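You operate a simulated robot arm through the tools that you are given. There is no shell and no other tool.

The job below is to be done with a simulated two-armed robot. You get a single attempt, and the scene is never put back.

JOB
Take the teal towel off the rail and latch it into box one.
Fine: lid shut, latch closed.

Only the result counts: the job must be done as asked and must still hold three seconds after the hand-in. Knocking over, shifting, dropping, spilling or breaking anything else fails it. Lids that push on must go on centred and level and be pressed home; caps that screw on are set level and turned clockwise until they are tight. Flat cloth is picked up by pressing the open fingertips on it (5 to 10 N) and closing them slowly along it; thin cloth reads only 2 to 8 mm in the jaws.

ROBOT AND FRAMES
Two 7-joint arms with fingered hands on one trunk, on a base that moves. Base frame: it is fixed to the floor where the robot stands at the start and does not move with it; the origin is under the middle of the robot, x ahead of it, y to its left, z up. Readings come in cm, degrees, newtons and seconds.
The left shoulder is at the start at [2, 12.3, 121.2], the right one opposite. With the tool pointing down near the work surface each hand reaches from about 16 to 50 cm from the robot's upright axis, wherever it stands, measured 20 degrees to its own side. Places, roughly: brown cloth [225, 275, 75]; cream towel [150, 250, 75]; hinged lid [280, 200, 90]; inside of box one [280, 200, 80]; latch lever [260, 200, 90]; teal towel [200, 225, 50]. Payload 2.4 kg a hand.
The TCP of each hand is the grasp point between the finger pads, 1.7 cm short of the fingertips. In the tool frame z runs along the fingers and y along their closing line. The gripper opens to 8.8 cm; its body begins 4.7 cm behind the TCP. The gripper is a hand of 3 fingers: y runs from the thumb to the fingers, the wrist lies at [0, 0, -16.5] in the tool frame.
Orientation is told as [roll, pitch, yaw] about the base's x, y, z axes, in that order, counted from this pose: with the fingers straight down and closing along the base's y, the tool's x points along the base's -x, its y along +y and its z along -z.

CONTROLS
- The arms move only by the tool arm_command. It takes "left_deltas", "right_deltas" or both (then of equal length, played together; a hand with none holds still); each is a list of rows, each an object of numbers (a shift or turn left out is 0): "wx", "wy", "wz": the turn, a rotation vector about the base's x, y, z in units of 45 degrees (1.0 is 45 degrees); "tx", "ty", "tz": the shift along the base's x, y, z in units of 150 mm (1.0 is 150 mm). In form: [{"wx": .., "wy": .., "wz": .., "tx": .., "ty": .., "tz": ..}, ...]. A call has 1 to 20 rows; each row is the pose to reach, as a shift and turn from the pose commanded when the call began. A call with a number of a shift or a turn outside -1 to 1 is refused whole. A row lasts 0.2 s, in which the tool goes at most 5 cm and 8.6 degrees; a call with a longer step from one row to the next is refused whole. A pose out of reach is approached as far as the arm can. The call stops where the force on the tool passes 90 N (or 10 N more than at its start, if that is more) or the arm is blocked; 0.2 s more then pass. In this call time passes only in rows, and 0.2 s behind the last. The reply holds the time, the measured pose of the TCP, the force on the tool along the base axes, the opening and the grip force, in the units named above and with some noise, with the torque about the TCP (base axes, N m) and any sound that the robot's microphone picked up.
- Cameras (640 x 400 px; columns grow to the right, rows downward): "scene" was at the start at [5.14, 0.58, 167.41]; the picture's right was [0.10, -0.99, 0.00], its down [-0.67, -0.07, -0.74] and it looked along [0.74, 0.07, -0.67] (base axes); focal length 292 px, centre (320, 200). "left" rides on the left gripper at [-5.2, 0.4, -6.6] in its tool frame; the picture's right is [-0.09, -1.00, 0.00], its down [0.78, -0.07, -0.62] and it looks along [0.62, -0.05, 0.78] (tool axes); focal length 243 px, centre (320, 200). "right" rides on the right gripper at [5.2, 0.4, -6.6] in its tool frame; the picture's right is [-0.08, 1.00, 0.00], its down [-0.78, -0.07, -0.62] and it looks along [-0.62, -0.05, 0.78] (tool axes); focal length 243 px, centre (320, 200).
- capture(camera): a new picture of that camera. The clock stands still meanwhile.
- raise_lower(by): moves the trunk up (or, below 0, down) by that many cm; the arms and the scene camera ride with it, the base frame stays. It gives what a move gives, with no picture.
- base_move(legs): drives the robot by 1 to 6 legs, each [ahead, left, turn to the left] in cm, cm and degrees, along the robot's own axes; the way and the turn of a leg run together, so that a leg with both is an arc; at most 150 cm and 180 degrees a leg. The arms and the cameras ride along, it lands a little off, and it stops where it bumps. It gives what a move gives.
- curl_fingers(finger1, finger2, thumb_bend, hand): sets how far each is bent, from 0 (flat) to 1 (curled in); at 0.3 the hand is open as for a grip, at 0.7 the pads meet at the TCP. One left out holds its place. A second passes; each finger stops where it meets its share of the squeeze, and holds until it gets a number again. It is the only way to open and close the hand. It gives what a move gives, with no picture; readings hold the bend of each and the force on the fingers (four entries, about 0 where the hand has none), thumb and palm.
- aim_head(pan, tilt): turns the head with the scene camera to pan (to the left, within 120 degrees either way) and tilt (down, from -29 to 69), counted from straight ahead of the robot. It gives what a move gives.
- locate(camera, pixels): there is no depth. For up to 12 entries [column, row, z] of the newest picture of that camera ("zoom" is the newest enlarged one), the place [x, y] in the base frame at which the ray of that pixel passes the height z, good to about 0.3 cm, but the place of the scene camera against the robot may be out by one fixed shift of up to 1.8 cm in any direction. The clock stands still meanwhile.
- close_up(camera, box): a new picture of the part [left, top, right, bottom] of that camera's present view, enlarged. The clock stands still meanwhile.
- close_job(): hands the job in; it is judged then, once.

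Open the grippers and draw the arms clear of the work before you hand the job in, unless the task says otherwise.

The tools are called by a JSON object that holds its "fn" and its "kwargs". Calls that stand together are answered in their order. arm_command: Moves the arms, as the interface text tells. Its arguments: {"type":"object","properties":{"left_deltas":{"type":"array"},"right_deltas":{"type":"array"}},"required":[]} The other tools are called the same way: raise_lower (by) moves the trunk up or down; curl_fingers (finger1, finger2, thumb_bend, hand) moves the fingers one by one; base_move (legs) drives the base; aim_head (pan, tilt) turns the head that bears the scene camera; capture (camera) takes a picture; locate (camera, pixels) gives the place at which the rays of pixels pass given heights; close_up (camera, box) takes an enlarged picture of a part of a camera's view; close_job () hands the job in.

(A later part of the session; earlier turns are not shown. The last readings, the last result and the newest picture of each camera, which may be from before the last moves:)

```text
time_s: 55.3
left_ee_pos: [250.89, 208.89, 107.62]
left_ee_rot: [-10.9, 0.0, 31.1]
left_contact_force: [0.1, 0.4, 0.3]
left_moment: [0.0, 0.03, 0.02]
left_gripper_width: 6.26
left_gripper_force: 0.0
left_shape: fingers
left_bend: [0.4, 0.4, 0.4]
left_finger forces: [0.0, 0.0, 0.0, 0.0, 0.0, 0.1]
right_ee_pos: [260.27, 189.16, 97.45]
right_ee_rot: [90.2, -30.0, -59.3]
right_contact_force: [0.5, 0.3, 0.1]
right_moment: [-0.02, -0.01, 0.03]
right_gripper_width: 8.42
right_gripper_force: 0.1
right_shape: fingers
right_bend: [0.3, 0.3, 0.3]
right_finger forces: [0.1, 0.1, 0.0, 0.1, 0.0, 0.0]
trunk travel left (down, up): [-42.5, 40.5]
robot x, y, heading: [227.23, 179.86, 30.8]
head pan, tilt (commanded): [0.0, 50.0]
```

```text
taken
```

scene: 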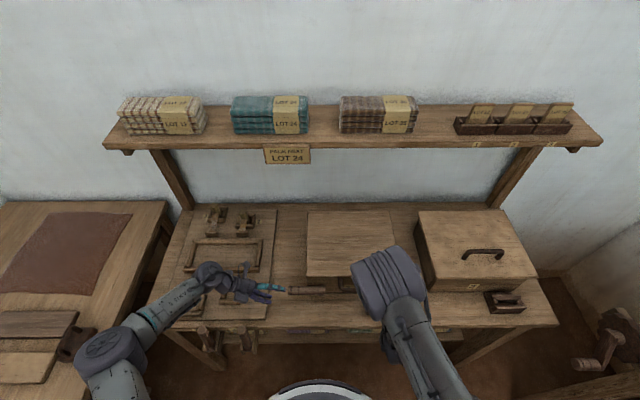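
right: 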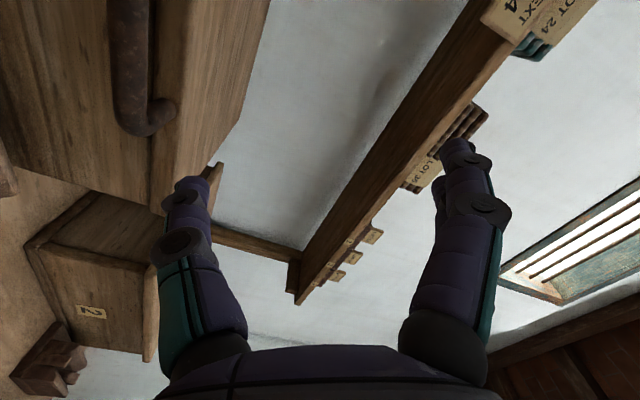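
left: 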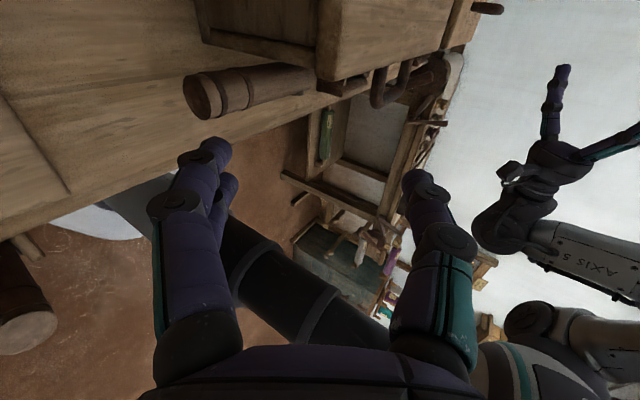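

Right hand is in front of the handle at u 320.5, v 28.1. I lower it to the handle's height, 88.3.

{"fn": "arm_command", "kwargs": {"right_deltas": [{"tz": -0.2}, {"tz": -0.4}, {"tz": -0.61}]}}

{"fn": "capture", "kwargs": {"camera": "right"}}

```text
time_s: 56.1
left_ee_pos: [250.8, 208.93, 107.61]
left_ee_rot: [-11.0, 0.0, 31.0]
left_contact_force: [0.8, -0.5, 0.6]
left_moment: [-0.01, -0.03, 0.03]
left_gripper_width: 6.26
left_gripper_force: 0.1
left_shape: fingers
left_bend: [0.4, 0.4, 0.4]
left_finger forces: [0.0, 0.1, 0.1, 0.0, 0.0, 0.1]
right_ee_pos: [260.19, 189.11, 88.26]
right_ee_rot: [90.2, -30.1, -59.3]
right_contact_force: [0.1, -0.3, 0.3]
right_moment: [-0.02, 0.0, 0.01]
right_gripper_width: 8.44
right_gripper_force: 0.0
right_shape: fingers
right_bend: [0.3, 0.3, 0.3]
right_finger forces: [0.0, 0.0, 0.0, 0.0, 0.0, 0.1]
trunk travel left (down, up): [-42.5, 40.5]
robot x, y, heading: [227.09, 179.59, 31.1]
head pan, tilt (commanded): [0.0, 50.0]
```

```text
taken
```

right: 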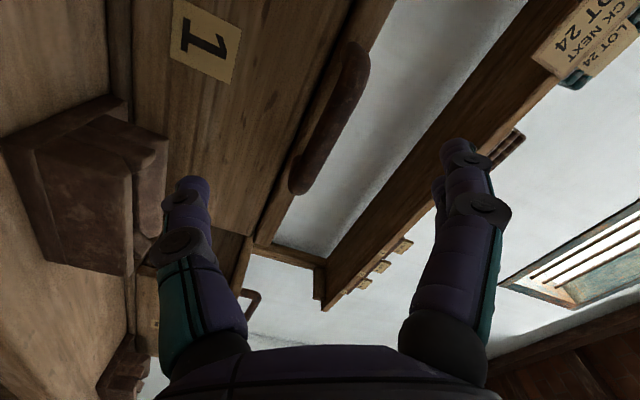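

The bar runs from (357,45) to (300,190), between the digits. I advance 6 cm so the bar gets inside the hand.

{"fn": "arm_command", "kwargs": {"right_deltas": [{"tx": 0.114, "ty": 0.069}, {"tx": 0.229, "ty": 0.137}, {"tx": 0.343, "ty": 0.206}]}}

{"fn": "capture", "kwargs": {"camera": "right"}}

```text
time_s: 56.9
left_ee_pos: [250.87, 208.91, 107.67]
left_ee_rot: [-10.9, 0.0, 31.0]
left_contact_force: [0.2, 0.2, 0.7]
left_moment: [0.01, 0.0, 0.01]
left_gripper_width: 6.25
left_gripper_force: 0.1
left_shape: fingers
left_bend: [0.4, 0.4, 0.4]
left_finger forces: [0.0, 0.0, 0.1, 0.0, 0.0, 0.0]
right_ee_pos: [265.43, 192.22, 88.27]
right_ee_rot: [90.0, -30.2, -59.3]
right_contact_force: [-0.9, 0.2, -0.2]
right_moment: [-0.02, 0.03, 0.0]
right_gripper_width: 8.43
right_gripper_force: 0.0
right_shape: fingers
right_bend: [0.3, 0.3, 0.3]
right_finger forces: [0.0, 0.1, 0.0, 0.0, 0.0, 0.1]
trunk travel left (down, up): [-42.5, 40.5]
robot x, y, heading: [226.97, 179.92, 30.9]
head pan, tilt (commanded): [0.0, 50.0]
```

```text
taken
```

right: 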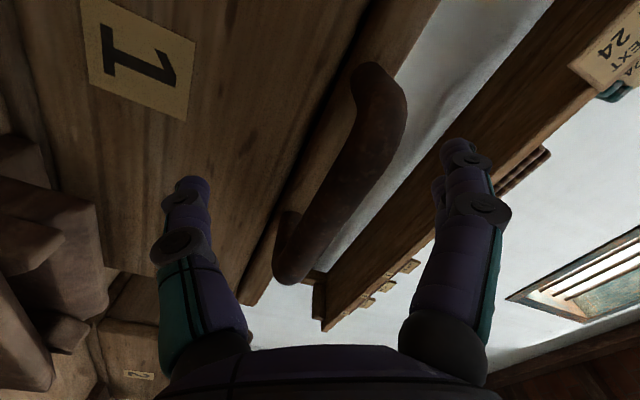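

The bar passes through the grasp centre at about (345,180). I close the right hand around it.

{"fn": "curl_fingers", "kwargs": {"hand": "right", "finger1": 0.7, "finger2": 0.7, "thumb_bend": 0.7}}

{"fn": "capture", "kwargs": {"camera": "right"}}

```text
time_s: 57.9
left_ee_pos: [250.86, 208.88, 107.59]
left_ee_rot: [-11.0, 0.1, 31.0]
left_contact_force: [0.7, -0.9, 0.8]
left_moment: [-0.01, 0.02, -0.01]
left_gripper_width: 6.25
left_gripper_force: 0.2
left_shape: fingers
left_bend: [0.4, 0.4, 0.4]
left_finger forces: [0.1, 0.0, 0.0, 0.0, 0.1, 0.1]
right_ee_pos: [265.31, 192.11, 88.24]
right_ee_rot: [90.1, -30.1, -59.3]
right_contact_force: [0.8, 0.3, -0.7]
right_moment: [-0.02, -0.03, 0.02]
right_gripper_width: 0.0
right_gripper_force: 0.0
right_shape: fingers
right_bend: [0.69, 0.7, 0.7]
right_finger forces: [0.4, 0.0, 0.1, 0.1, 0.0, 0.1]
trunk travel left (down, up): [-42.5, 40.5]
robot x, y, heading: [226.94, 179.92, 30.8]
head pan, tilt (commanded): [0.0, 50.0]
```

```text
taken
```

right: 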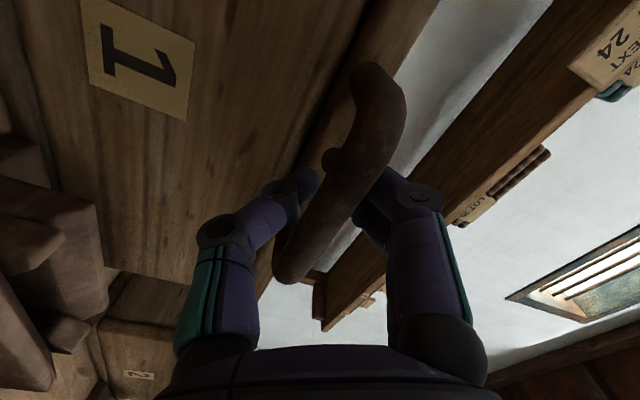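

The bar is caged again. I lift 2.5 cm slowly and watch the force to see whether the lid is now free.

{"fn": "arm_command", "kwargs": {"right_deltas": [{"tz": 0.03}, {"tz": 0.06}, {"tz": 0.09}, {"tz": 0.12}, {"tz": 0.15}, {"tz": 0.167}]}}

{"fn": "capture", "kwargs": {"camera": "right"}}

```text
time_s: 59.3
left_ee_pos: [251.0, 208.86, 107.57]
left_ee_rot: [-11.0, 0.0, 31.0]
left_contact_force: [0.2, 0.4, -0.1]
left_moment: [0.01, 0.0, -0.02]
left_gripper_width: 6.27
left_gripper_force: 0.1
left_shape: fingers
left_bend: [0.4, 0.4, 0.4]
left_finger forces: [0.0, 0.1, 0.0, 0.0, 0.0, 0.1]
right_ee_pos: [265.35, 192.12, 90.85]
right_ee_rot: [90.2, -30.1, -59.3]
right_contact_force: [-0.3, 2.2, -4.3]
right_moment: [0.06, 0.03, 0.04]
right_gripper_width: 0.18
right_gripper_force: 2.7
right_shape: fingers
right_bend: [0.7, 0.7, 0.68]
right_finger forces: [0.0, 0.0, 0.1, 0.1, 5.1, 0.0]
trunk travel left (down, up): [-42.5, 40.5]
robot x, y, heading: [226.54, 179.97, 30.8]
head pan, tilt (commanded): [0.0, 50.0]
```

```text
taken
```

right: 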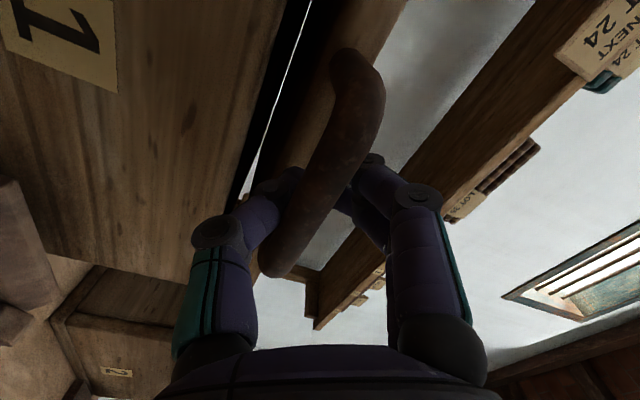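

Light shows through a growing gap at (275,110): the lid is free and lifts with about 4 N. I continue along its arc to about 18 degrees.

{"fn": "arm_command", "kwargs": {"right_deltas": [{"tx": 0.008, "ty": 0.005, "tz": 0.06}, {"tx": 0.015, "ty": 0.009, "tz": 0.115}, {"tx": 0.024, "ty": 0.015, "tz": 0.17}, {"tx": 0.033, "ty": 0.02, "tz": 0.228}, {"tx": 0.045, "ty": 0.027, "tz": 0.285}, {"tx": 0.056, "ty": 0.034, "tz": 0.34}, {"tx": 0.07, "ty": 0.042, "tz": 0.395}, {"tx": 0.084, "ty": 0.05, "tz": 0.451}]}}

{"fn": "capture", "kwargs": {"camera": "right"}}

{"fn": "capture", "kwargs": {"camera": "scene"}}

```text
time_s: 61.1
left_ee_pos: [250.92, 208.92, 107.57]
left_ee_rot: [-11.0, 0.0, 30.9]
left_contact_force: [-0.2, 0.3, 0.3]
left_moment: [0.01, 0.01, 0.01]
left_gripper_width: 6.27
left_gripper_force: 0.0
left_shape: fingers
left_bend: [0.4, 0.4, 0.4]
left_finger forces: [0.0, 0.0, 0.0, 0.1, 0.0, 0.0]
right_ee_pos: [266.67, 192.99, 97.55]
right_ee_rot: [90.2, -30.1, -59.3]
right_contact_force: [-0.7, 1.1, -4.5]
right_moment: [0.06, -0.01, -0.01]
right_gripper_width: 0.17
right_gripper_force: 2.1
right_shape: fingers
right_bend: [0.7, 0.7, 0.68]
right_finger forces: [0.0, 0.1, 0.0, 0.0, 4.4, 0.1]
trunk travel left (down, up): [-42.5, 40.5]
robot x, y, heading: [227.02, 179.58, 30.9]
head pan, tilt (commanded): [0.0, 50.0]
```

```text
taken
```

right: 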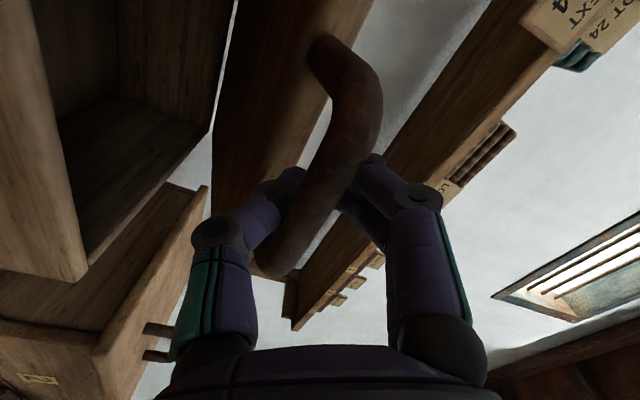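

```text
taken
```

scene: 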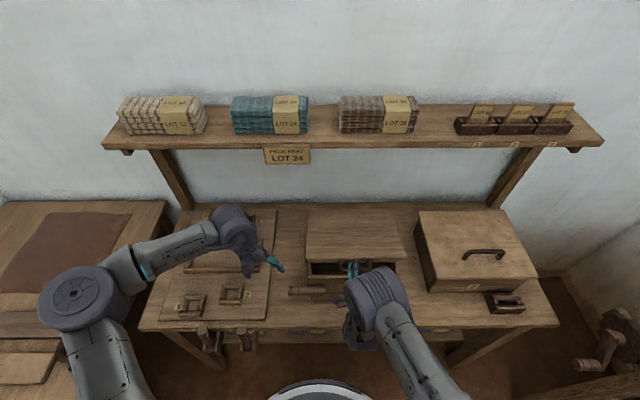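

The lid follows easily (4–5 N). I continue along the arc to about 45 degrees.

{"fn": "arm_command", "kwargs": {"right_deltas": [{"tx": 0.033, "ty": 0.02, "tz": 0.109}, {"tx": 0.071, "ty": 0.043, "tz": 0.215}, {"tx": 0.113, "ty": 0.068, "tz": 0.319}, {"tx": 0.16, "ty": 0.096, "tz": 0.419}, {"tx": 0.212, "ty": 0.127, "tz": 0.519}, {"tx": 0.268, "ty": 0.161, "tz": 0.615}, {"tx": 0.328, "ty": 0.197, "tz": 0.707}, {"tx": 0.392, "ty": 0.236, "tz": 0.793}, {"tx": 0.46, "ty": 0.276, "tz": 0.877}]}}

{"fn": "capture", "kwargs": {"camera": "right"}}

{"fn": "capture", "kwargs": {"camera": "scene"}}

```text
time_s: 63.1
left_ee_pos: [250.96, 209.2, 107.35]
left_ee_rot: [-11.1, 0.2, 30.9]
left_contact_force: [-0.1, 0.5, 0.8]
left_moment: [-0.01, -0.02, 0.0]
left_gripper_width: 6.28
left_gripper_force: 0.0
left_shape: fingers
left_bend: [0.4, 0.4, 0.4]
left_finger forces: [0.0, 0.0, 0.0, 0.0, 0.1, 0.0]
right_ee_pos: [273.78, 197.23, 110.51]
right_ee_rot: [89.9, -30.2, -59.1]
right_contact_force: [2.7, 12.2, -17.5]
right_moment: [0.31, 0.14, 0.13]
right_gripper_width: 1.12
right_gripper_force: 9.4
right_shape: fingers
right_bend: [0.7, 0.7, 0.62]
right_finger forces: [0.0, 0.0, 0.0, 0.0, 17.8, 0.1]
trunk travel left (down, up): [-42.5, 40.5]
robot x, y, heading: [226.83, 180.04, 31.1]
head pan, tilt (commanded): [0.0, 50.0]
```

```text
taken
```

right: 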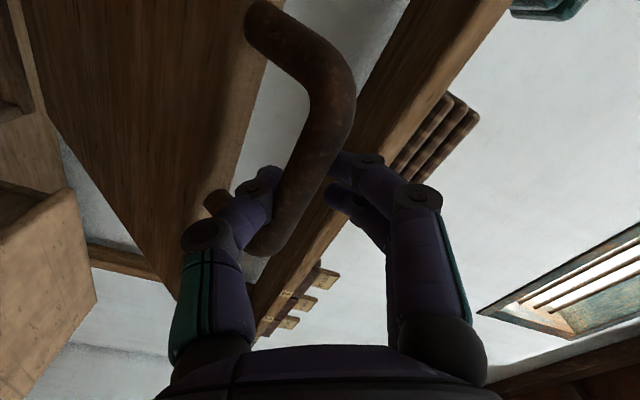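

```text
taken
```

scene: 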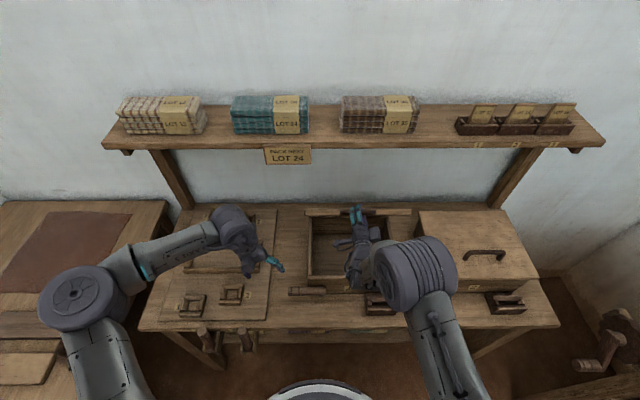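

The force rose to about 20 N, pointing toward the hinge, so my arc is a bit too wide. I zoom on the box to see the lid's angle.

{"fn": "close_up", "kwargs": {"camera": "scene", "box": [280, 190, 440, 310]}}

{"fn": "capture", "kwargs": {"camera": "left"}}

```text
3.33 times, centred on (360, 250) of scene
```

zoom: 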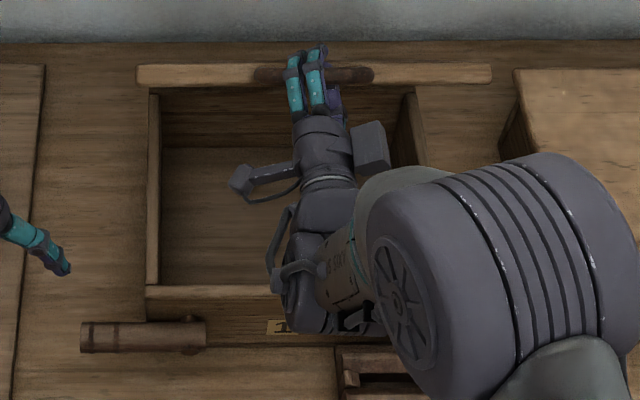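

```text
taken
```

left: 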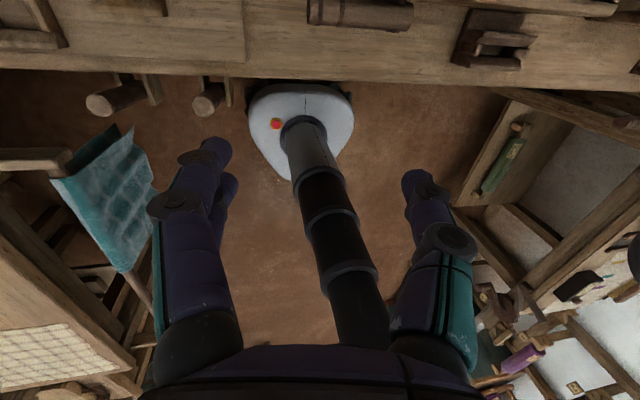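

The lid is at about 48 degrees. I continue with a tighter arc (more forward, less up), to about 59 degrees.

{"fn": "arm_command", "kwargs": {"right_deltas": [{"tx": 0.043, "ty": 0.026, "tz": 0.0}, {"tx": 0.086, "ty": 0.051, "tz": 0.04}, {"tx": 0.126, "ty": 0.075, "tz": 0.075}, {"tx": 0.166, "ty": 0.099, "tz": 0.113}, {"tx": 0.21, "ty": 0.125, "tz": 0.143}, {"tx": 0.251, "ty": 0.151, "tz": 0.173}, {"tx": 0.3, "ty": 0.18, "tz": 0.203}, {"tx": 0.343, "ty": 0.206, "tz": 0.233}]}}

{"fn": "capture", "kwargs": {"camera": "right"}}

{"fn": "close_up", "kwargs": {"camera": "scene", "box": [280, 150, 440, 310]}}

```text
time_s: 64.9
left_ee_pos: [251.06, 208.95, 107.38]
left_ee_rot: [-11.0, 0.1, 31.0]
left_contact_force: [-0.2, 0.1, 0.0]
left_moment: [0.0, 0.0, 0.02]
left_gripper_width: 6.27
left_gripper_force: 0.0
left_shape: fingers
left_bend: [0.4, 0.4, 0.4]
left_finger forces: [0.0, 0.0, 0.1, 0.0, 0.0, 0.0]
right_ee_pos: [278.8, 200.31, 114.07]
right_ee_rot: [89.9, -30.1, -59.2]
right_contact_force: [-0.4, 9.5, -17.2]
right_moment: [0.29, 0.2, 0.05]
right_gripper_width: 1.06
right_gripper_force: 9.1
right_shape: fingers
right_bend: [0.7, 0.7, 0.63]
right_finger forces: [0.1, 0.0, 0.0, 0.0, 17.5, 0.1]
trunk travel left (down, up): [-42.5, 40.5]
robot x, y, heading: [227.05, 180.04, 31.0]
head pan, tilt (commanded): [0.0, 50.0]
```

```text
taken
```

right: 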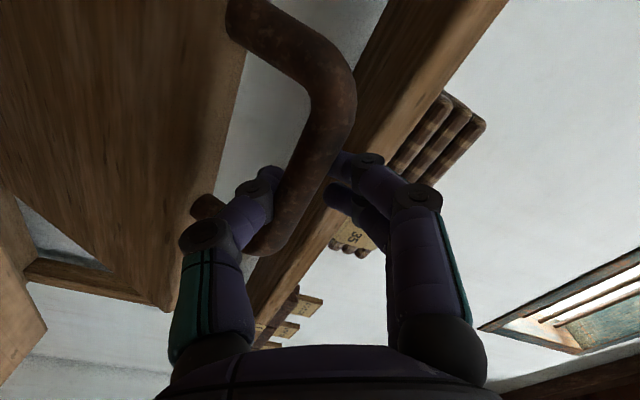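

```text
2.50 times, centred on (360, 230) of scene
```

zoom: 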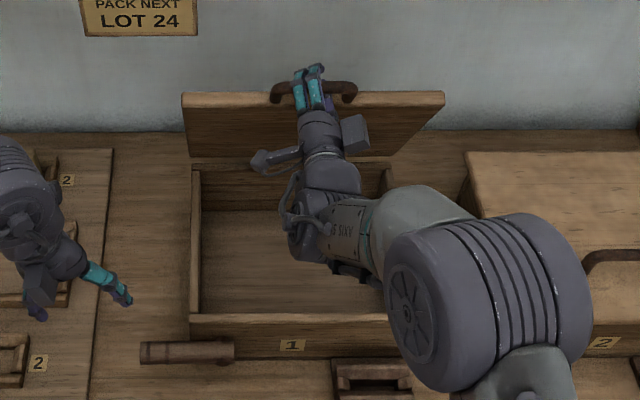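

The lid is at about 65 degrees and the arm is getting extended. I drive the base 8 cm ahead, which pushes the handle forward and swings the lid further up.

{"fn": "base_move", "kwargs": {"legs": [[8, 0, 0]]}}

{"fn": "capture", "kwargs": {"camera": "right"}}

{"fn": "capture", "kwargs": {"camera": "scene"}}

```text
time_s: 66.0
left_ee_pos: [257.93, 212.96, 107.51]
left_ee_rot: [-11.0, 0.1, 30.9]
left_contact_force: [0.6, 0.3, 0.1]
left_moment: [-0.01, 0.0, 0.03]
left_gripper_width: 6.27
left_gripper_force: 0.1
left_shape: fingers
left_bend: [0.4, 0.4, 0.4]
left_finger forces: [0.0, 0.0, 0.0, 0.0, 0.0, 0.1]
right_ee_pos: [285.85, 204.21, 114.16]
right_ee_rot: [90.0, -30.1, -59.3]
right_contact_force: [-0.6, -0.1, 0.9]
right_moment: [-0.03, 0.03, 0.03]
right_gripper_width: 0.01
right_gripper_force: 0.2
right_shape: fingers
right_bend: [0.7, 0.7, 0.7]
right_finger forces: [0.3, 0.0, 0.0, 0.1, 0.7, 0.1]
trunk travel left (down, up): [-42.5, 40.5]
robot x, y, heading: [233.56, 184.07, 30.8]
head pan, tilt (commanded): [0.0, 50.0]
```

```text
taken
```

right: 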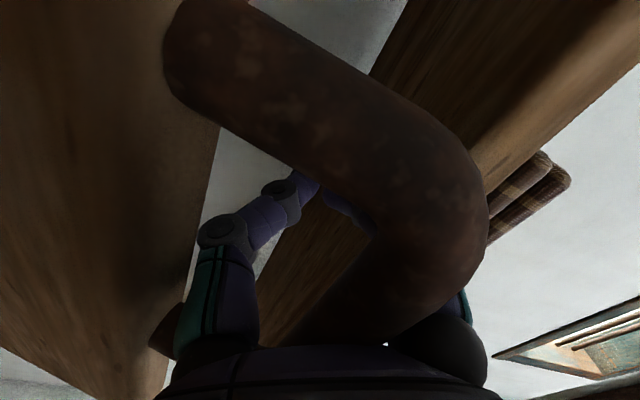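

```text
taken
```

scene: 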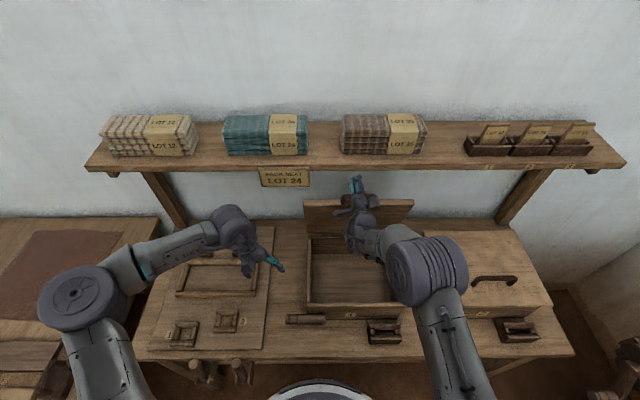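

The bar now lies near the palm with almost no force, so the lid is close to upright. I zoom to check its angle.

{"fn": "close_up", "kwargs": {"camera": "scene", "box": [280, 170, 440, 330]}}

{"fn": "close_up", "kwargs": {"camera": "right", "box": [0, 0, 640, 400]}}

```text
2.50 times, centred on (360, 250) of scene
```

zoom: 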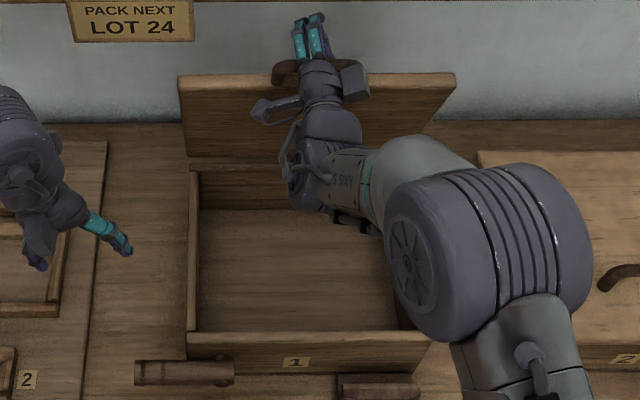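

```text
1.00 times, centred on (320, 200) of right (not enlarged: the box is as wide or as high as the picture)
```

zoom: 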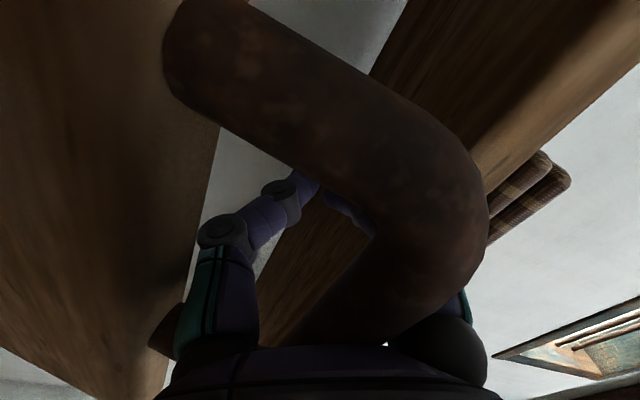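

The lid is at about 75 degrees. I push the hand another 8 cm forward in small steps, watching for a stop.

{"fn": "arm_command", "kwargs": {"right_deltas": [{"tx": 0.057, "ty": 0.034}, {"tx": 0.114, "ty": 0.069, "tz": 0.01}, {"tx": 0.171, "ty": 0.103, "tz": 0.02}, {"tx": 0.229, "ty": 0.137, "tz": 0.03}, {"tx": 0.286, "ty": 0.172, "tz": 0.04}, {"tx": 0.343, "ty": 0.206, "tz": 0.05}, {"tx": 0.4, "ty": 0.24, "tz": 0.05}, {"tx": 0.457, "ty": 0.275, "tz": 0.05}]}}

{"fn": "close_up", "kwargs": {"camera": "scene", "box": [280, 170, 440, 330]}}

```text
time_s: 67.8
left_ee_pos: [257.69, 212.98, 107.67]
left_ee_rot: [-11.0, -0.1, 30.9]
left_contact_force: [-0.3, -0.1, 0.5]
left_moment: [-0.02, -0.01, 0.01]
left_gripper_width: 6.24
left_gripper_force: 0.1
left_shape: fingers
left_bend: [0.4, 0.4, 0.4]
left_finger forces: [0.0, 0.0, 0.1, 0.0, 0.0, 0.1]
right_ee_pos: [292.37, 208.28, 115.08]
right_ee_rot: [90.2, -30.1, -59.3]
right_contact_force: [-8.5, -1.9, -2.1]
right_moment: [0.0, 0.26, -0.14]
right_gripper_width: 0.04
right_gripper_force: 16.4
right_shape: fingers
right_bend: [0.69, 0.68, 0.69]
right_finger forces: [11.9, 15.9, 0.0, 0.0, 0.0, 5.0]
trunk travel left (down, up): [-42.5, 40.5]
robot x, y, heading: [233.86, 184.48, 30.6]
head pan, tilt (commanded): [0.0, 50.0]
```

```text
2.50 times, centred on (360, 250) of scene
```

zoom: 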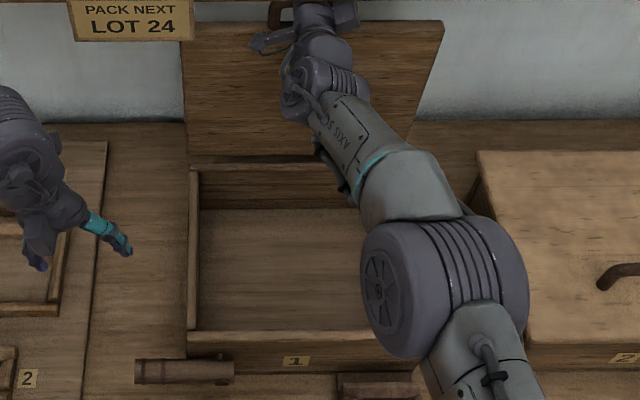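

The lid is now at about 93 degrees; the hand feels 8 N of push-back. I press 1 cm more to learn whether this is the stop.

{"fn": "arm_command", "kwargs": {"right_deltas": [{"tx": 0.02, "ty": 0.012, "tz": -0.01}, {"tx": 0.04, "ty": 0.024, "tz": -0.02}, {"tx": 0.06, "ty": 0.036, "tz": -0.03}]}}

{"fn": "capture", "kwargs": {"camera": "right"}}

```text
time_s: 68.6
left_ee_pos: [257.64, 212.98, 107.52]
left_ee_rot: [-11.0, 0.0, 30.9]
left_contact_force: [-0.4, -0.7, 0.5]
left_moment: [0.01, -0.01, 0.02]
left_gripper_width: 6.29
left_gripper_force: 0.0
left_shape: fingers
left_bend: [0.4, 0.4, 0.4]
left_finger forces: [0.0, 0.0, 0.1, 0.0, 0.1, 0.0]
right_ee_pos: [292.91, 208.62, 115.07]
right_ee_rot: [90.7, -30.1, -59.4]
right_contact_force: [-0.6, 2.2, 12.5]
right_moment: [-0.18, 0.92, -0.23]
right_gripper_width: 0.1
right_gripper_force: 16.0
right_shape: fingers
right_bend: [0.69, 0.69, 0.69]
right_finger forces: [19.6, 9.1, 0.0, 0.0, 0.0, 3.0]
right hand out of reach, approached as far as the arm can: row 3
trunk travel left (down, up): [-42.5, 40.5]
robot x, y, heading: [233.91, 183.99, 30.9]
head pan, tilt (commanded): [0.0, 50.0]
```

```text
taken
```

right: 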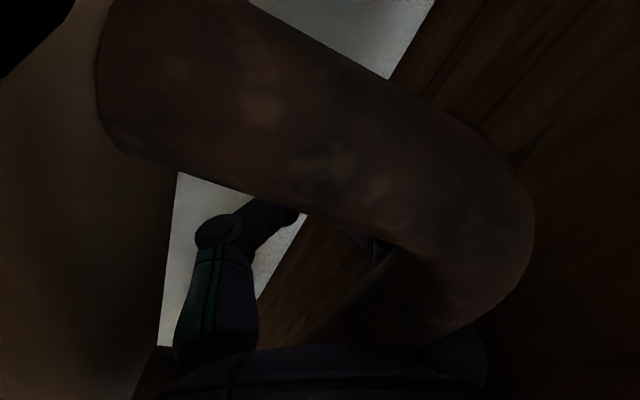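

The bar is now pressing on the upper fingers because I lowered the hand slightly. I raise it back 0.5 cm and then open the fingers a little, keeping the palm behind the bar.

{"fn": "arm_command", "kwargs": {"right_deltas": [{"tz": 0.02}, {"tz": 0.04}]}}

{"fn": "curl_fingers", "kwargs": {"hand": "right", "finger1": 0.4, "finger2": 0.4, "thumb_bend": 0.4}}

{"fn": "close_up", "kwargs": {"camera": "scene", "box": [280, 150, 440, 310]}}

```text
time_s: 69.2
left_ee_pos: [257.83, 212.97, 107.6]
left_ee_rot: [-11.0, 0.0, 30.9]
left_contact_force: [0.8, -0.9, 0.7]
left_moment: [-0.05, 0.03, 0.02]
left_gripper_width: 6.28
left_gripper_force: 0.1
left_shape: fingers
left_bend: [0.4, 0.4, 0.4]
left_finger forces: [0.1, 0.1, 0.0, 0.0, 0.1, 0.0]
right_ee_pos: [293.06, 208.53, 115.04]
right_ee_rot: [89.8, -30.2, -58.9]
right_contact_force: [-8.1, -3.1, -11.9]
right_moment: [0.2, -0.29, -0.04]
right_gripper_width: 0.07
right_gripper_force: 13.8
right_shape: fingers
right_bend: [0.69, 0.69, 0.69]
right_finger forces: [6.4, 16.6, 0.1, 0.1, 0.1, 4.8]
trunk travel left (down, up): [-42.5, 40.5]
robot x, y, heading: [234.22, 184.48, 30.9]
head pan, tilt (commanded): [0.0, 50.0]
```

```text
time_s: 70.2
left_ee_pos: [257.88, 212.98, 107.55]
left_ee_rot: [-10.9, 0.0, 30.9]
left_contact_force: [-0.3, -0.8, 0.0]
left_moment: [0.0, 0.0, 0.0]
left_gripper_width: 6.27
left_gripper_force: 0.0
left_shape: fingers
left_bend: [0.4, 0.4, 0.4]
left_finger forces: [0.0, 0.0, 0.1, 0.1, 0.1, 0.1]
right_ee_pos: [293.16, 208.54, 114.88]
right_ee_rot: [89.8, -30.2, -59.1]
right_contact_force: [-15.0, -9.4, -35.0]
right_moment: [0.18, -0.87, 0.13]
right_gripper_width: 5.12
right_gripper_force: 29.9
right_shape: fingers
right_bend: [0.41, 0.41, 0.4]
right_finger forces: [26.6, 30.4, 0.0, 0.0, 1.9, 1.6]
trunk travel left (down, up): [-42.5, 40.5]
robot x, y, heading: [233.95, 184.39, 30.9]
head pan, tilt (commanded): [0.0, 50.0]
```

```text
2.50 times, centred on (360, 230) of scene
```

zoom: 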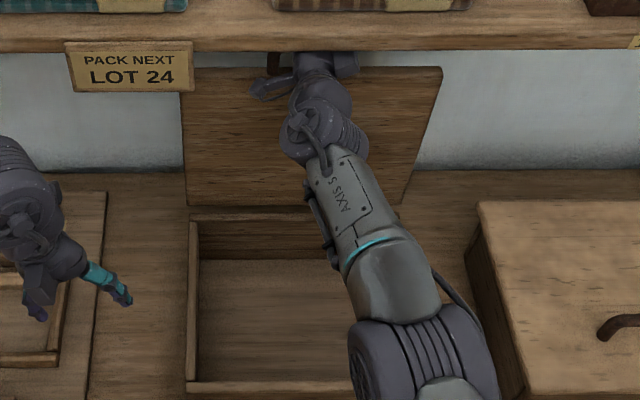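

The upper fingers are pressing on something above (35 N down on the hand), apparently the underside of the shelf. I close the fingers again at once to take that load off.

{"fn": "curl_fingers", "kwargs": {"hand": "right", "finger1": 0.66, "finger2": 0.66, "thumb_bend": 0.66}}

{"fn": "capture", "kwargs": {"camera": "scene"}}

```text
time_s: 71.2
left_ee_pos: [257.7, 213.08, 107.48]
left_ee_rot: [-11.0, 0.0, 30.9]
left_contact_force: [-0.4, -0.2, 0.2]
left_moment: [-0.01, -0.02, 0.01]
left_gripper_width: 6.27
left_gripper_force: 0.0
left_shape: fingers
left_bend: [0.4, 0.4, 0.4]
left_finger forces: [0.0, 0.0, 0.0, 0.1, 0.0, 0.0]
right_ee_pos: [293.04, 208.66, 115.1]
right_ee_rot: [90.0, -30.1, -59.3]
right_contact_force: [-11.5, -3.1, -30.2]
right_moment: [0.45, -1.1, -0.03]
right_gripper_width: 0.66
right_gripper_force: 17.2
right_shape: fingers
right_bend: [0.66, 0.66, 0.66]
right_finger forces: [1.6, 25.5, 0.0, 0.1, 0.1, 6.6]
trunk travel left (down, up): [-42.5, 40.5]
robot x, y, heading: [233.67, 184.47, 30.9]
head pan, tilt (commanded): [0.0, 50.0]
```

```text
taken
```

scene: 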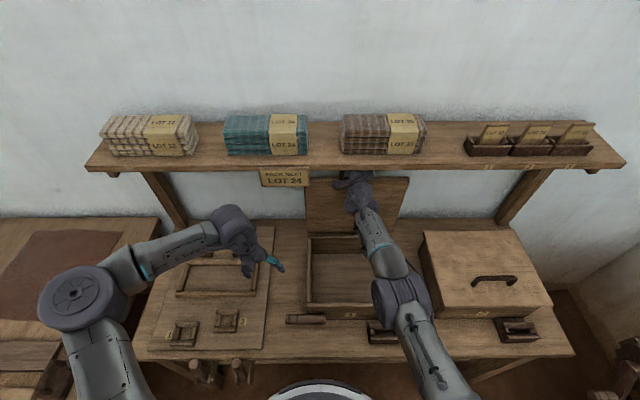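

The items on the shelf are unmoved, but finger 2 still reads 25 N. I pull the hand straight back 4 cm and slightly down, bringing the lid back a little from under the shelf.

{"fn": "arm_command", "kwargs": {"right_deltas": [{"tx": -0.029, "ty": -0.017, "tz": -0.01}, {"tx": -0.057, "ty": -0.034, "tz": -0.02}, {"tx": -0.086, "ty": -0.052, "tz": -0.03}, {"tx": -0.114, "ty": -0.069, "tz": -0.04}, {"tx": -0.171, "ty": -0.103, "tz": -0.05}, {"tx": -0.229, "ty": -0.137, "tz": -0.06}]}}

{"fn": "capture", "kwargs": {"camera": "right"}}

{"fn": "close_up", "kwargs": {"camera": "scene", "box": [280, 150, 440, 310]}}

```text
time_s: 72.6
left_ee_pos: [257.7, 213.11, 107.69]
left_ee_rot: [-11.1, -0.1, 30.9]
left_contact_force: [-0.1, -0.6, 0.2]
left_moment: [-0.01, 0.01, 0.01]
left_gripper_width: 6.29
left_gripper_force: 0.1
left_shape: fingers
left_bend: [0.4, 0.4, 0.4]
left_finger forces: [0.0, 0.0, 0.0, 0.0, 0.0, 0.1]
right_ee_pos: [289.48, 206.67, 114.8]
right_ee_rot: [90.7, -30.1, -59.5]
right_contact_force: [-2.3, 7.8, 14.4]
right_moment: [-0.26, 0.4, -0.2]
right_gripper_width: 0.65
right_gripper_force: 12.7
right_shape: fingers
right_bend: [0.65, 0.66, 0.66]
right_finger forces: [11.5, 4.7, 0.1, 0.0, 8.9, 0.0]
right hand out of reach, approached as far as the arm can: row 1, 2, 3
trunk travel left (down, up): [-42.5, 40.5]
robot x, y, heading: [234.02, 183.75, 30.9]
head pan, tilt (commanded): [0.0, 50.0]
```

```text
taken
```

right: 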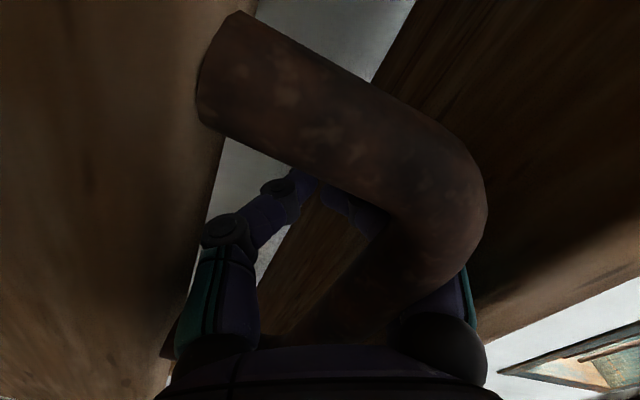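

```text
2.50 times, centred on (360, 230) of scene
```

zoom: 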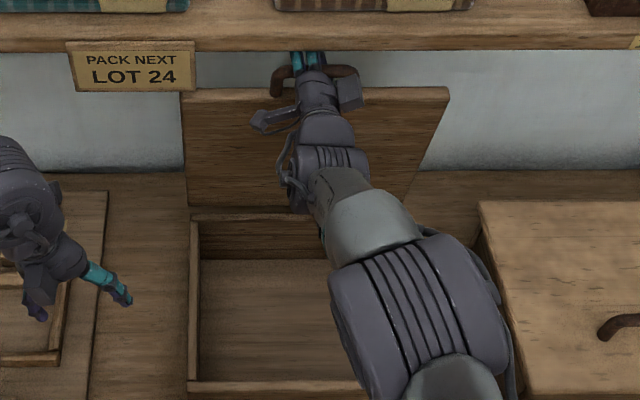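

The lid is at about 85 degrees and the shelf front is right above the fingers, so I cannot open them here. I pull the lid back to about 65 degrees, clear of the shelf, where the left hand can support it from inside.

{"fn": "arm_command", "kwargs": {"right_deltas": [{"tx": -0.07, "ty": -0.043, "tz": 0.02}, {"tx": -0.14, "ty": -0.086, "tz": 0.02}, {"tx": -0.21, "ty": -0.13, "tz": 0.01}, {"tx": -0.285, "ty": -0.171, "tz": 0.0}, {"tx": -0.357, "ty": -0.214, "tz": -0.01}, {"tx": -0.428, "ty": -0.257, "tz": -0.03}, {"tx": -0.5, "ty": -0.3, "tz": -0.05}, {"tx": -0.571, "ty": -0.343, "tz": -0.08}]}}

{"fn": "capture", "kwargs": {"camera": "right"}}

{"fn": "close_up", "kwargs": {"camera": "scene", "box": [280, 150, 440, 310]}}

```text
time_s: 74.4
left_ee_pos: [257.77, 213.0, 107.63]
left_ee_rot: [-11.0, 0.1, 30.8]
left_contact_force: [-0.7, 0.2, 0.1]
left_moment: [0.0, 0.0, -0.03]
left_gripper_width: 6.26
left_gripper_force: 0.1
left_shape: fingers
left_bend: [0.4, 0.4, 0.4]
left_finger forces: [0.1, 0.0, 0.0, 0.0, 0.0, 0.1]
right_ee_pos: [281.08, 201.36, 113.1]
right_ee_rot: [90.2, -30.1, -59.4]
right_contact_force: [1.6, -0.5, 1.8]
right_moment: [0.01, 0.0, -0.02]
right_gripper_width: 0.78
right_gripper_force: 0.8
right_shape: fingers
right_bend: [0.64, 0.66, 0.66]
right_finger forces: [2.0, 0.0, 0.1, 0.1, 0.1, 0.0]
trunk travel left (down, up): [-42.5, 40.5]
robot x, y, heading: [233.52, 183.95, 31.1]
head pan, tilt (commanded): [0.0, 50.0]
```

```text
taken
```

right: 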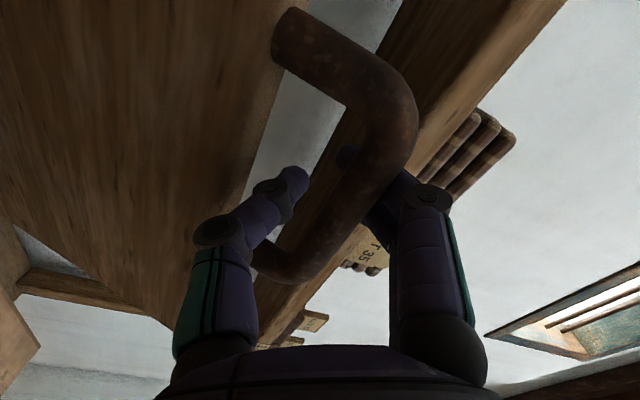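

```text
2.50 times, centred on (360, 230) of scene
```

zoom: 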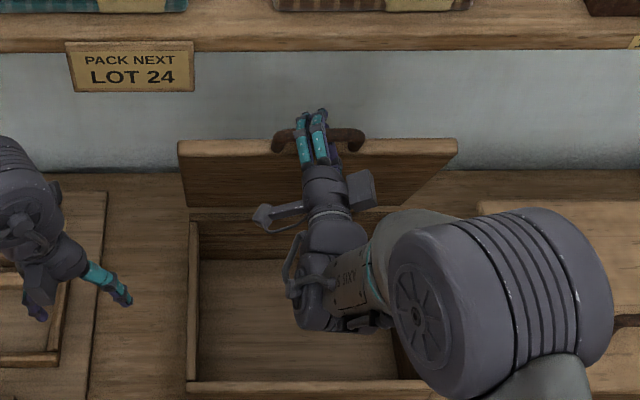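

Only the upper finger touches the bar (2 N downward) and the thumb carries nothing, so the lid seems to hold itself by hinge friction. I open just the thumb first to check this.

{"fn": "curl_fingers", "kwargs": {"hand": "right", "thumb_bend": 0.5}}

{"fn": "capture", "kwargs": {"camera": "right"}}

```text
time_s: 75.4
left_ee_pos: [257.68, 213.02, 107.67]
left_ee_rot: [-11.0, 0.0, 30.9]
left_contact_force: [0.0, -0.7, 1.0]
left_moment: [-0.01, -0.01, 0.0]
left_gripper_width: 6.27
left_gripper_force: 0.1
left_shape: fingers
left_bend: [0.4, 0.4, 0.4]
left_finger forces: [0.1, 0.0, 0.0, 0.0, 0.0, 0.0]
right_ee_pos: [280.91, 201.39, 113.22]
right_ee_rot: [90.3, -30.1, -59.5]
right_contact_force: [-2.6, -1.2, 5.2]
right_moment: [-0.06, 0.01, -0.03]
right_gripper_width: 1.79
right_gripper_force: 3.2
right_shape: fingers
right_bend: [0.65, 0.66, 0.53]
right_finger forces: [1.3, 0.0, 0.0, 0.1, 4.6, 0.0]
trunk travel left (down, up): [-42.5, 40.5]
robot x, y, heading: [233.85, 184.06, 30.7]
head pan, tilt (commanded): [0.0, 50.0]
```

```text
taken
```

right: 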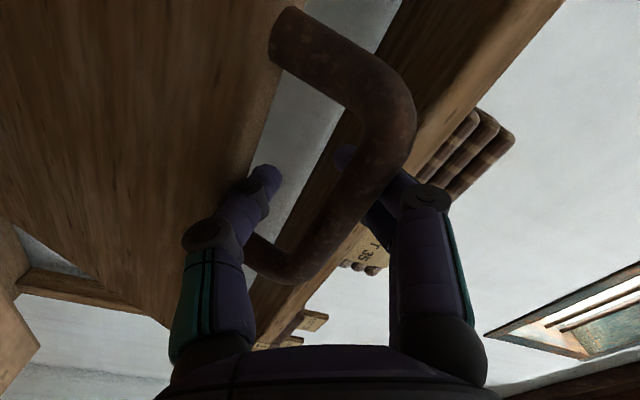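

The lid stays put while the thumb opens (the thumb's back just touches the lid edge). I now open the two upper fingers.

{"fn": "curl_fingers", "kwargs": {"hand": "right", "finger1": 0.3, "finger2": 0.3}}

{"fn": "capture", "kwargs": {"camera": "right"}}

```text
time_s: 76.4
left_ee_pos: [257.58, 213.03, 107.68]
left_ee_rot: [-10.9, 0.0, 31.0]
left_contact_force: [-0.4, -0.3, 0.7]
left_moment: [0.02, -0.04, -0.02]
left_gripper_width: 6.27
left_gripper_force: 0.0
left_shape: fingers
left_bend: [0.4, 0.4, 0.4]
left_finger forces: [0.0, 0.0, 0.0, 0.0, 0.1, 0.0]
right_ee_pos: [281.07, 201.38, 113.22]
right_ee_rot: [90.3, -30.1, -59.4]
right_contact_force: [-1.5, -1.1, 3.8]
right_moment: [-0.04, -0.02, -0.05]
right_gripper_width: 5.56
right_gripper_force: 2.1
right_shape: fingers
right_bend: [0.3, 0.3, 0.53]
right_finger forces: [0.0, 0.0, 0.0, 0.0, 4.5, 0.0]
trunk travel left (down, up): [-42.5, 40.5]
robot x, y, heading: [233.82, 183.98, 31.0]
head pan, tilt (commanded): [0.0, 50.0]
```

```text
taken
```

right: 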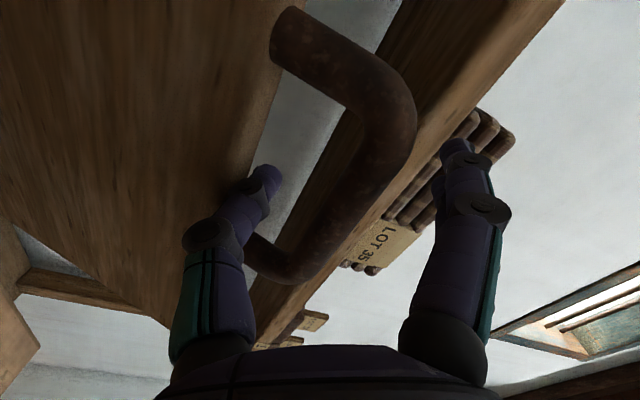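

The lid stays where it is. I raise the hand 0.5 cm to unload the thumb and draw it back, watching the force.

{"fn": "arm_command", "kwargs": {"right_deltas": [{"tz": 0.03}, {"tx": -0.03, "ty": -0.018, "tz": 0.03}, {"tx": -0.06, "ty": -0.036, "tz": 0.03}, {"tx": -0.1, "ty": -0.06, "tz": 0.02}]}}

{"fn": "capture", "kwargs": {"camera": "right"}}

```text
time_s: 77.4
left_ee_pos: [257.79, 212.98, 107.53]
left_ee_rot: [-11.1, 0.0, 30.8]
left_contact_force: [-0.5, -0.3, 0.1]
left_moment: [-0.01, 0.03, 0.03]
left_gripper_width: 6.24
left_gripper_force: 0.0
left_shape: fingers
left_bend: [0.4, 0.4, 0.4]
left_finger forces: [0.0, 0.0, 0.0, 0.0, 0.1, 0.0]
right_ee_pos: [279.54, 200.47, 113.41]
right_ee_rot: [90.2, -30.1, -59.3]
right_contact_force: [-0.1, 0.0, -0.1]
right_moment: [0.02, 0.02, 0.02]
right_gripper_width: 6.18
right_gripper_force: 0.1
right_shape: fingers
right_bend: [0.3, 0.3, 0.5]
right_finger forces: [0.1, 0.1, 0.0, 0.1, 0.0, 0.1]
trunk travel left (down, up): [-42.5, 40.5]
robot x, y, heading: [234.01, 184.17, 30.8]
head pan, tilt (commanded): [0.0, 50.0]
```

```text
taken
```

right: 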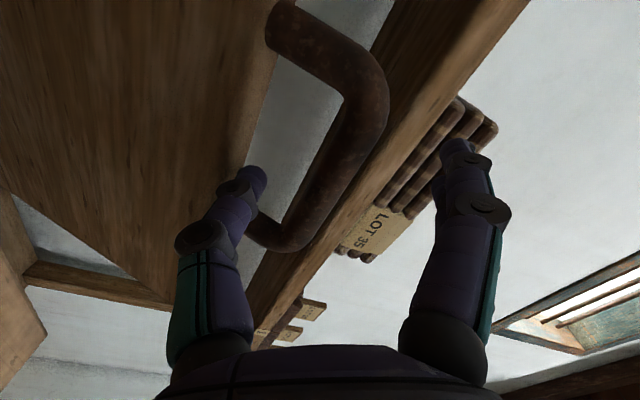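

No contact while drawing back. I continue back another 8 cm.

{"fn": "arm_command", "kwargs": {"right_deltas": [{"tx": -0.1, "ty": -0.06}, {"tx": -0.2, "ty": -0.12}, {"tx": -0.32, "ty": -0.192}, {"tx": -0.457, "ty": -0.275}]}}

{"fn": "close_up", "kwargs": {"camera": "scene", "box": [280, 150, 440, 310]}}

```text
time_s: 78.4
left_ee_pos: [257.81, 213.07, 107.52]
left_ee_rot: [-11.0, 0.1, 30.9]
left_contact_force: [0.4, -0.5, -0.4]
left_moment: [0.01, -0.03, -0.01]
left_gripper_width: 6.3
left_gripper_force: 0.1
left_shape: fingers
left_bend: [0.4, 0.4, 0.4]
left_finger forces: [0.0, 0.0, 0.0, 0.0, 0.1, 0.0]
right_ee_pos: [272.68, 196.29, 113.53]
right_ee_rot: [90.2, -30.1, -59.4]
right_contact_force: [1.2, -0.4, 0.2]
right_moment: [-0.01, -0.01, 0.04]
right_gripper_width: 6.16
right_gripper_force: 0.1
right_shape: fingers
right_bend: [0.3, 0.3, 0.5]
right_finger forces: [0.0, 0.0, 0.0, 0.0, 0.1, 0.0]
trunk travel left (down, up): [-42.5, 40.5]
robot x, y, heading: [233.99, 184.06, 30.8]
head pan, tilt (commanded): [0.0, 50.0]
```

```text
2.50 times, centred on (360, 230) of scene
```

zoom: 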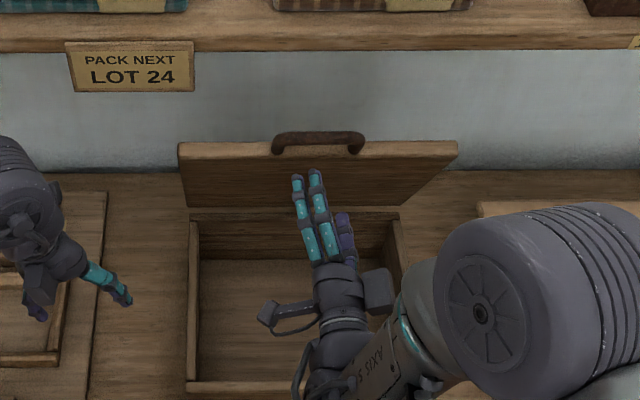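

The lid holds at about 68 degrees by itself. To open it wider for the towel, I close the right hand and push with the fist on the lid's inner face, first lowering to z 105.

{"fn": "curl_fingers", "kwargs": {"hand": "right", "finger1": 0.7, "finger2": 0.7, "thumb_bend": 0.7}}

{"fn": "arm_command", "kwargs": {"right_deltas": [{"tz": -0.15}, {"tx": 0.1, "ty": 0.06, "tz": -0.3}, {"tx": 0.2, "ty": 0.12, "tz": -0.45}, {"tx": 0.343, "ty": 0.206, "tz": -0.57}, {"tx": 0.45, "ty": 0.27, "tz": -0.57}, {"tx": 0.55, "ty": 0.33, "tz": -0.57}, {"tx": 0.65, "ty": 0.39, "tz": -0.57}]}}

{"fn": "close_up", "kwargs": {"camera": "scene", "box": [280, 150, 440, 310]}}

```text
time_s: 79.4
left_ee_pos: [257.88, 212.96, 107.53]
left_ee_rot: [-11.0, 0.0, 30.8]
left_contact_force: [-0.1, 0.3, -0.8]
left_moment: [0.01, 0.0, -0.01]
left_gripper_width: 6.25
left_gripper_force: 0.0
left_shape: fingers
left_bend: [0.4, 0.4, 0.4]
left_finger forces: [0.0, 0.1, 0.1, 0.0, 0.1, 0.0]
right_ee_pos: [272.74, 196.31, 113.47]
right_ee_rot: [90.2, -30.1, -59.3]
right_contact_force: [0.3, 0.4, -0.3]
right_moment: [0.0, 0.01, -0.05]
right_gripper_width: 0.0
right_gripper_force: 0.1
right_shape: fingers
right_bend: [0.7, 0.7, 0.7]
right_finger forces: [0.0, 0.0, 0.0, 0.1, 0.0, 0.1]
trunk travel left (down, up): [-42.5, 40.5]
robot x, y, heading: [233.9, 183.98, 30.8]
head pan, tilt (commanded): [0.0, 50.0]
```

```text
time_s: 81.0
left_ee_pos: [257.75, 213.02, 107.57]
left_ee_rot: [-10.9, 0.0, 30.9]
left_contact_force: [0.0, 0.2, -1.0]
left_moment: [0.0, -0.01, 0.01]
left_gripper_width: 6.24
left_gripper_force: 0.1
left_shape: fingers
left_bend: [0.4, 0.4, 0.4]
left_finger forces: [0.1, 0.0, 0.0, 0.0, 0.0, 0.0]
right_ee_pos: [282.51, 202.28, 105.09]
right_ee_rot: [90.3, -30.1, -59.2]
right_contact_force: [-3.6, -1.9, 0.4]
right_moment: [0.0, -0.02, -0.01]
right_gripper_width: 0.01
right_gripper_force: 1.7
right_shape: fingers
right_bend: [0.71, 0.72, 0.7]
right_finger forces: [1.2, 3.3, 0.1, 0.0, 0.0, 0.0]
trunk travel left (down, up): [-42.5, 40.5]
robot x, y, heading: [233.74, 183.89, 30.8]
head pan, tilt (commanded): [0.0, 50.0]
```

```text
2.50 times, centred on (360, 230) of scene
```

zoom: 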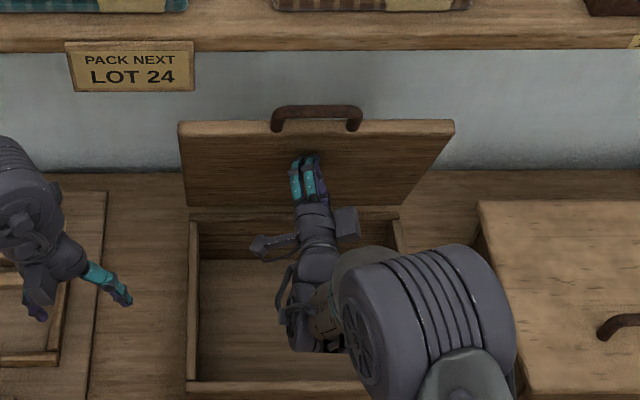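

The fist pushes the lid with about 4 N and it is moving. I push 7 cm further.

{"fn": "arm_command", "kwargs": {"right_deltas": [{"tx": 0.08, "ty": 0.048}, {"tx": 0.16, "ty": 0.096}, {"tx": 0.24, "ty": 0.144}, {"tx": 0.32, "ty": 0.192}, {"tx": 0.4, "ty": 0.24}]}}

{"fn": "close_up", "kwargs": {"camera": "scene", "box": [280, 150, 440, 310]}}

```text
time_s: 82.2
left_ee_pos: [257.89, 212.98, 107.65]
left_ee_rot: [-11.0, -0.1, 30.9]
left_contact_force: [0.1, -0.6, 0.1]
left_moment: [0.0, 0.0, 0.04]
left_gripper_width: 6.26
left_gripper_force: 0.0
left_shape: fingers
left_bend: [0.4, 0.4, 0.4]
left_finger forces: [0.1, 0.0, 0.0, 0.0, 0.0, 0.0]
right_ee_pos: [288.36, 205.91, 104.92]
right_ee_rot: [90.1, -30.1, -59.3]
right_contact_force: [-2.5, -1.0, -0.4]
right_moment: [-0.04, 0.04, -0.01]
right_gripper_width: 0.0
right_gripper_force: 0.9
right_shape: fingers
right_bend: [0.7, 0.7, 0.71]
right_finger forces: [0.0, 0.1, 0.0, 0.0, 2.2, 0.0]
trunk travel left (down, up): [-42.5, 40.5]
robot x, y, heading: [233.62, 183.5, 31.0]
head pan, tilt (commanded): [0.0, 50.0]
```

```text
2.50 times, centred on (360, 230) of scene
```

zoom: 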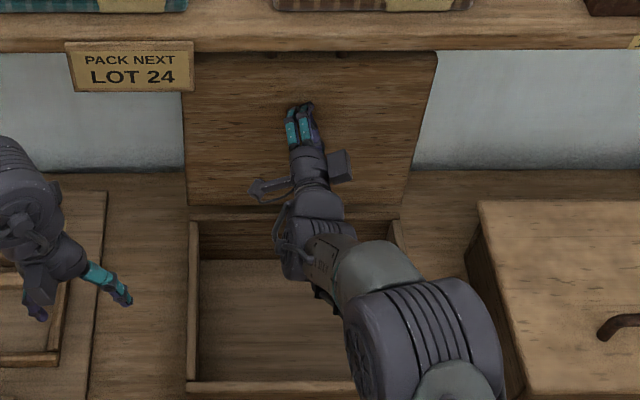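

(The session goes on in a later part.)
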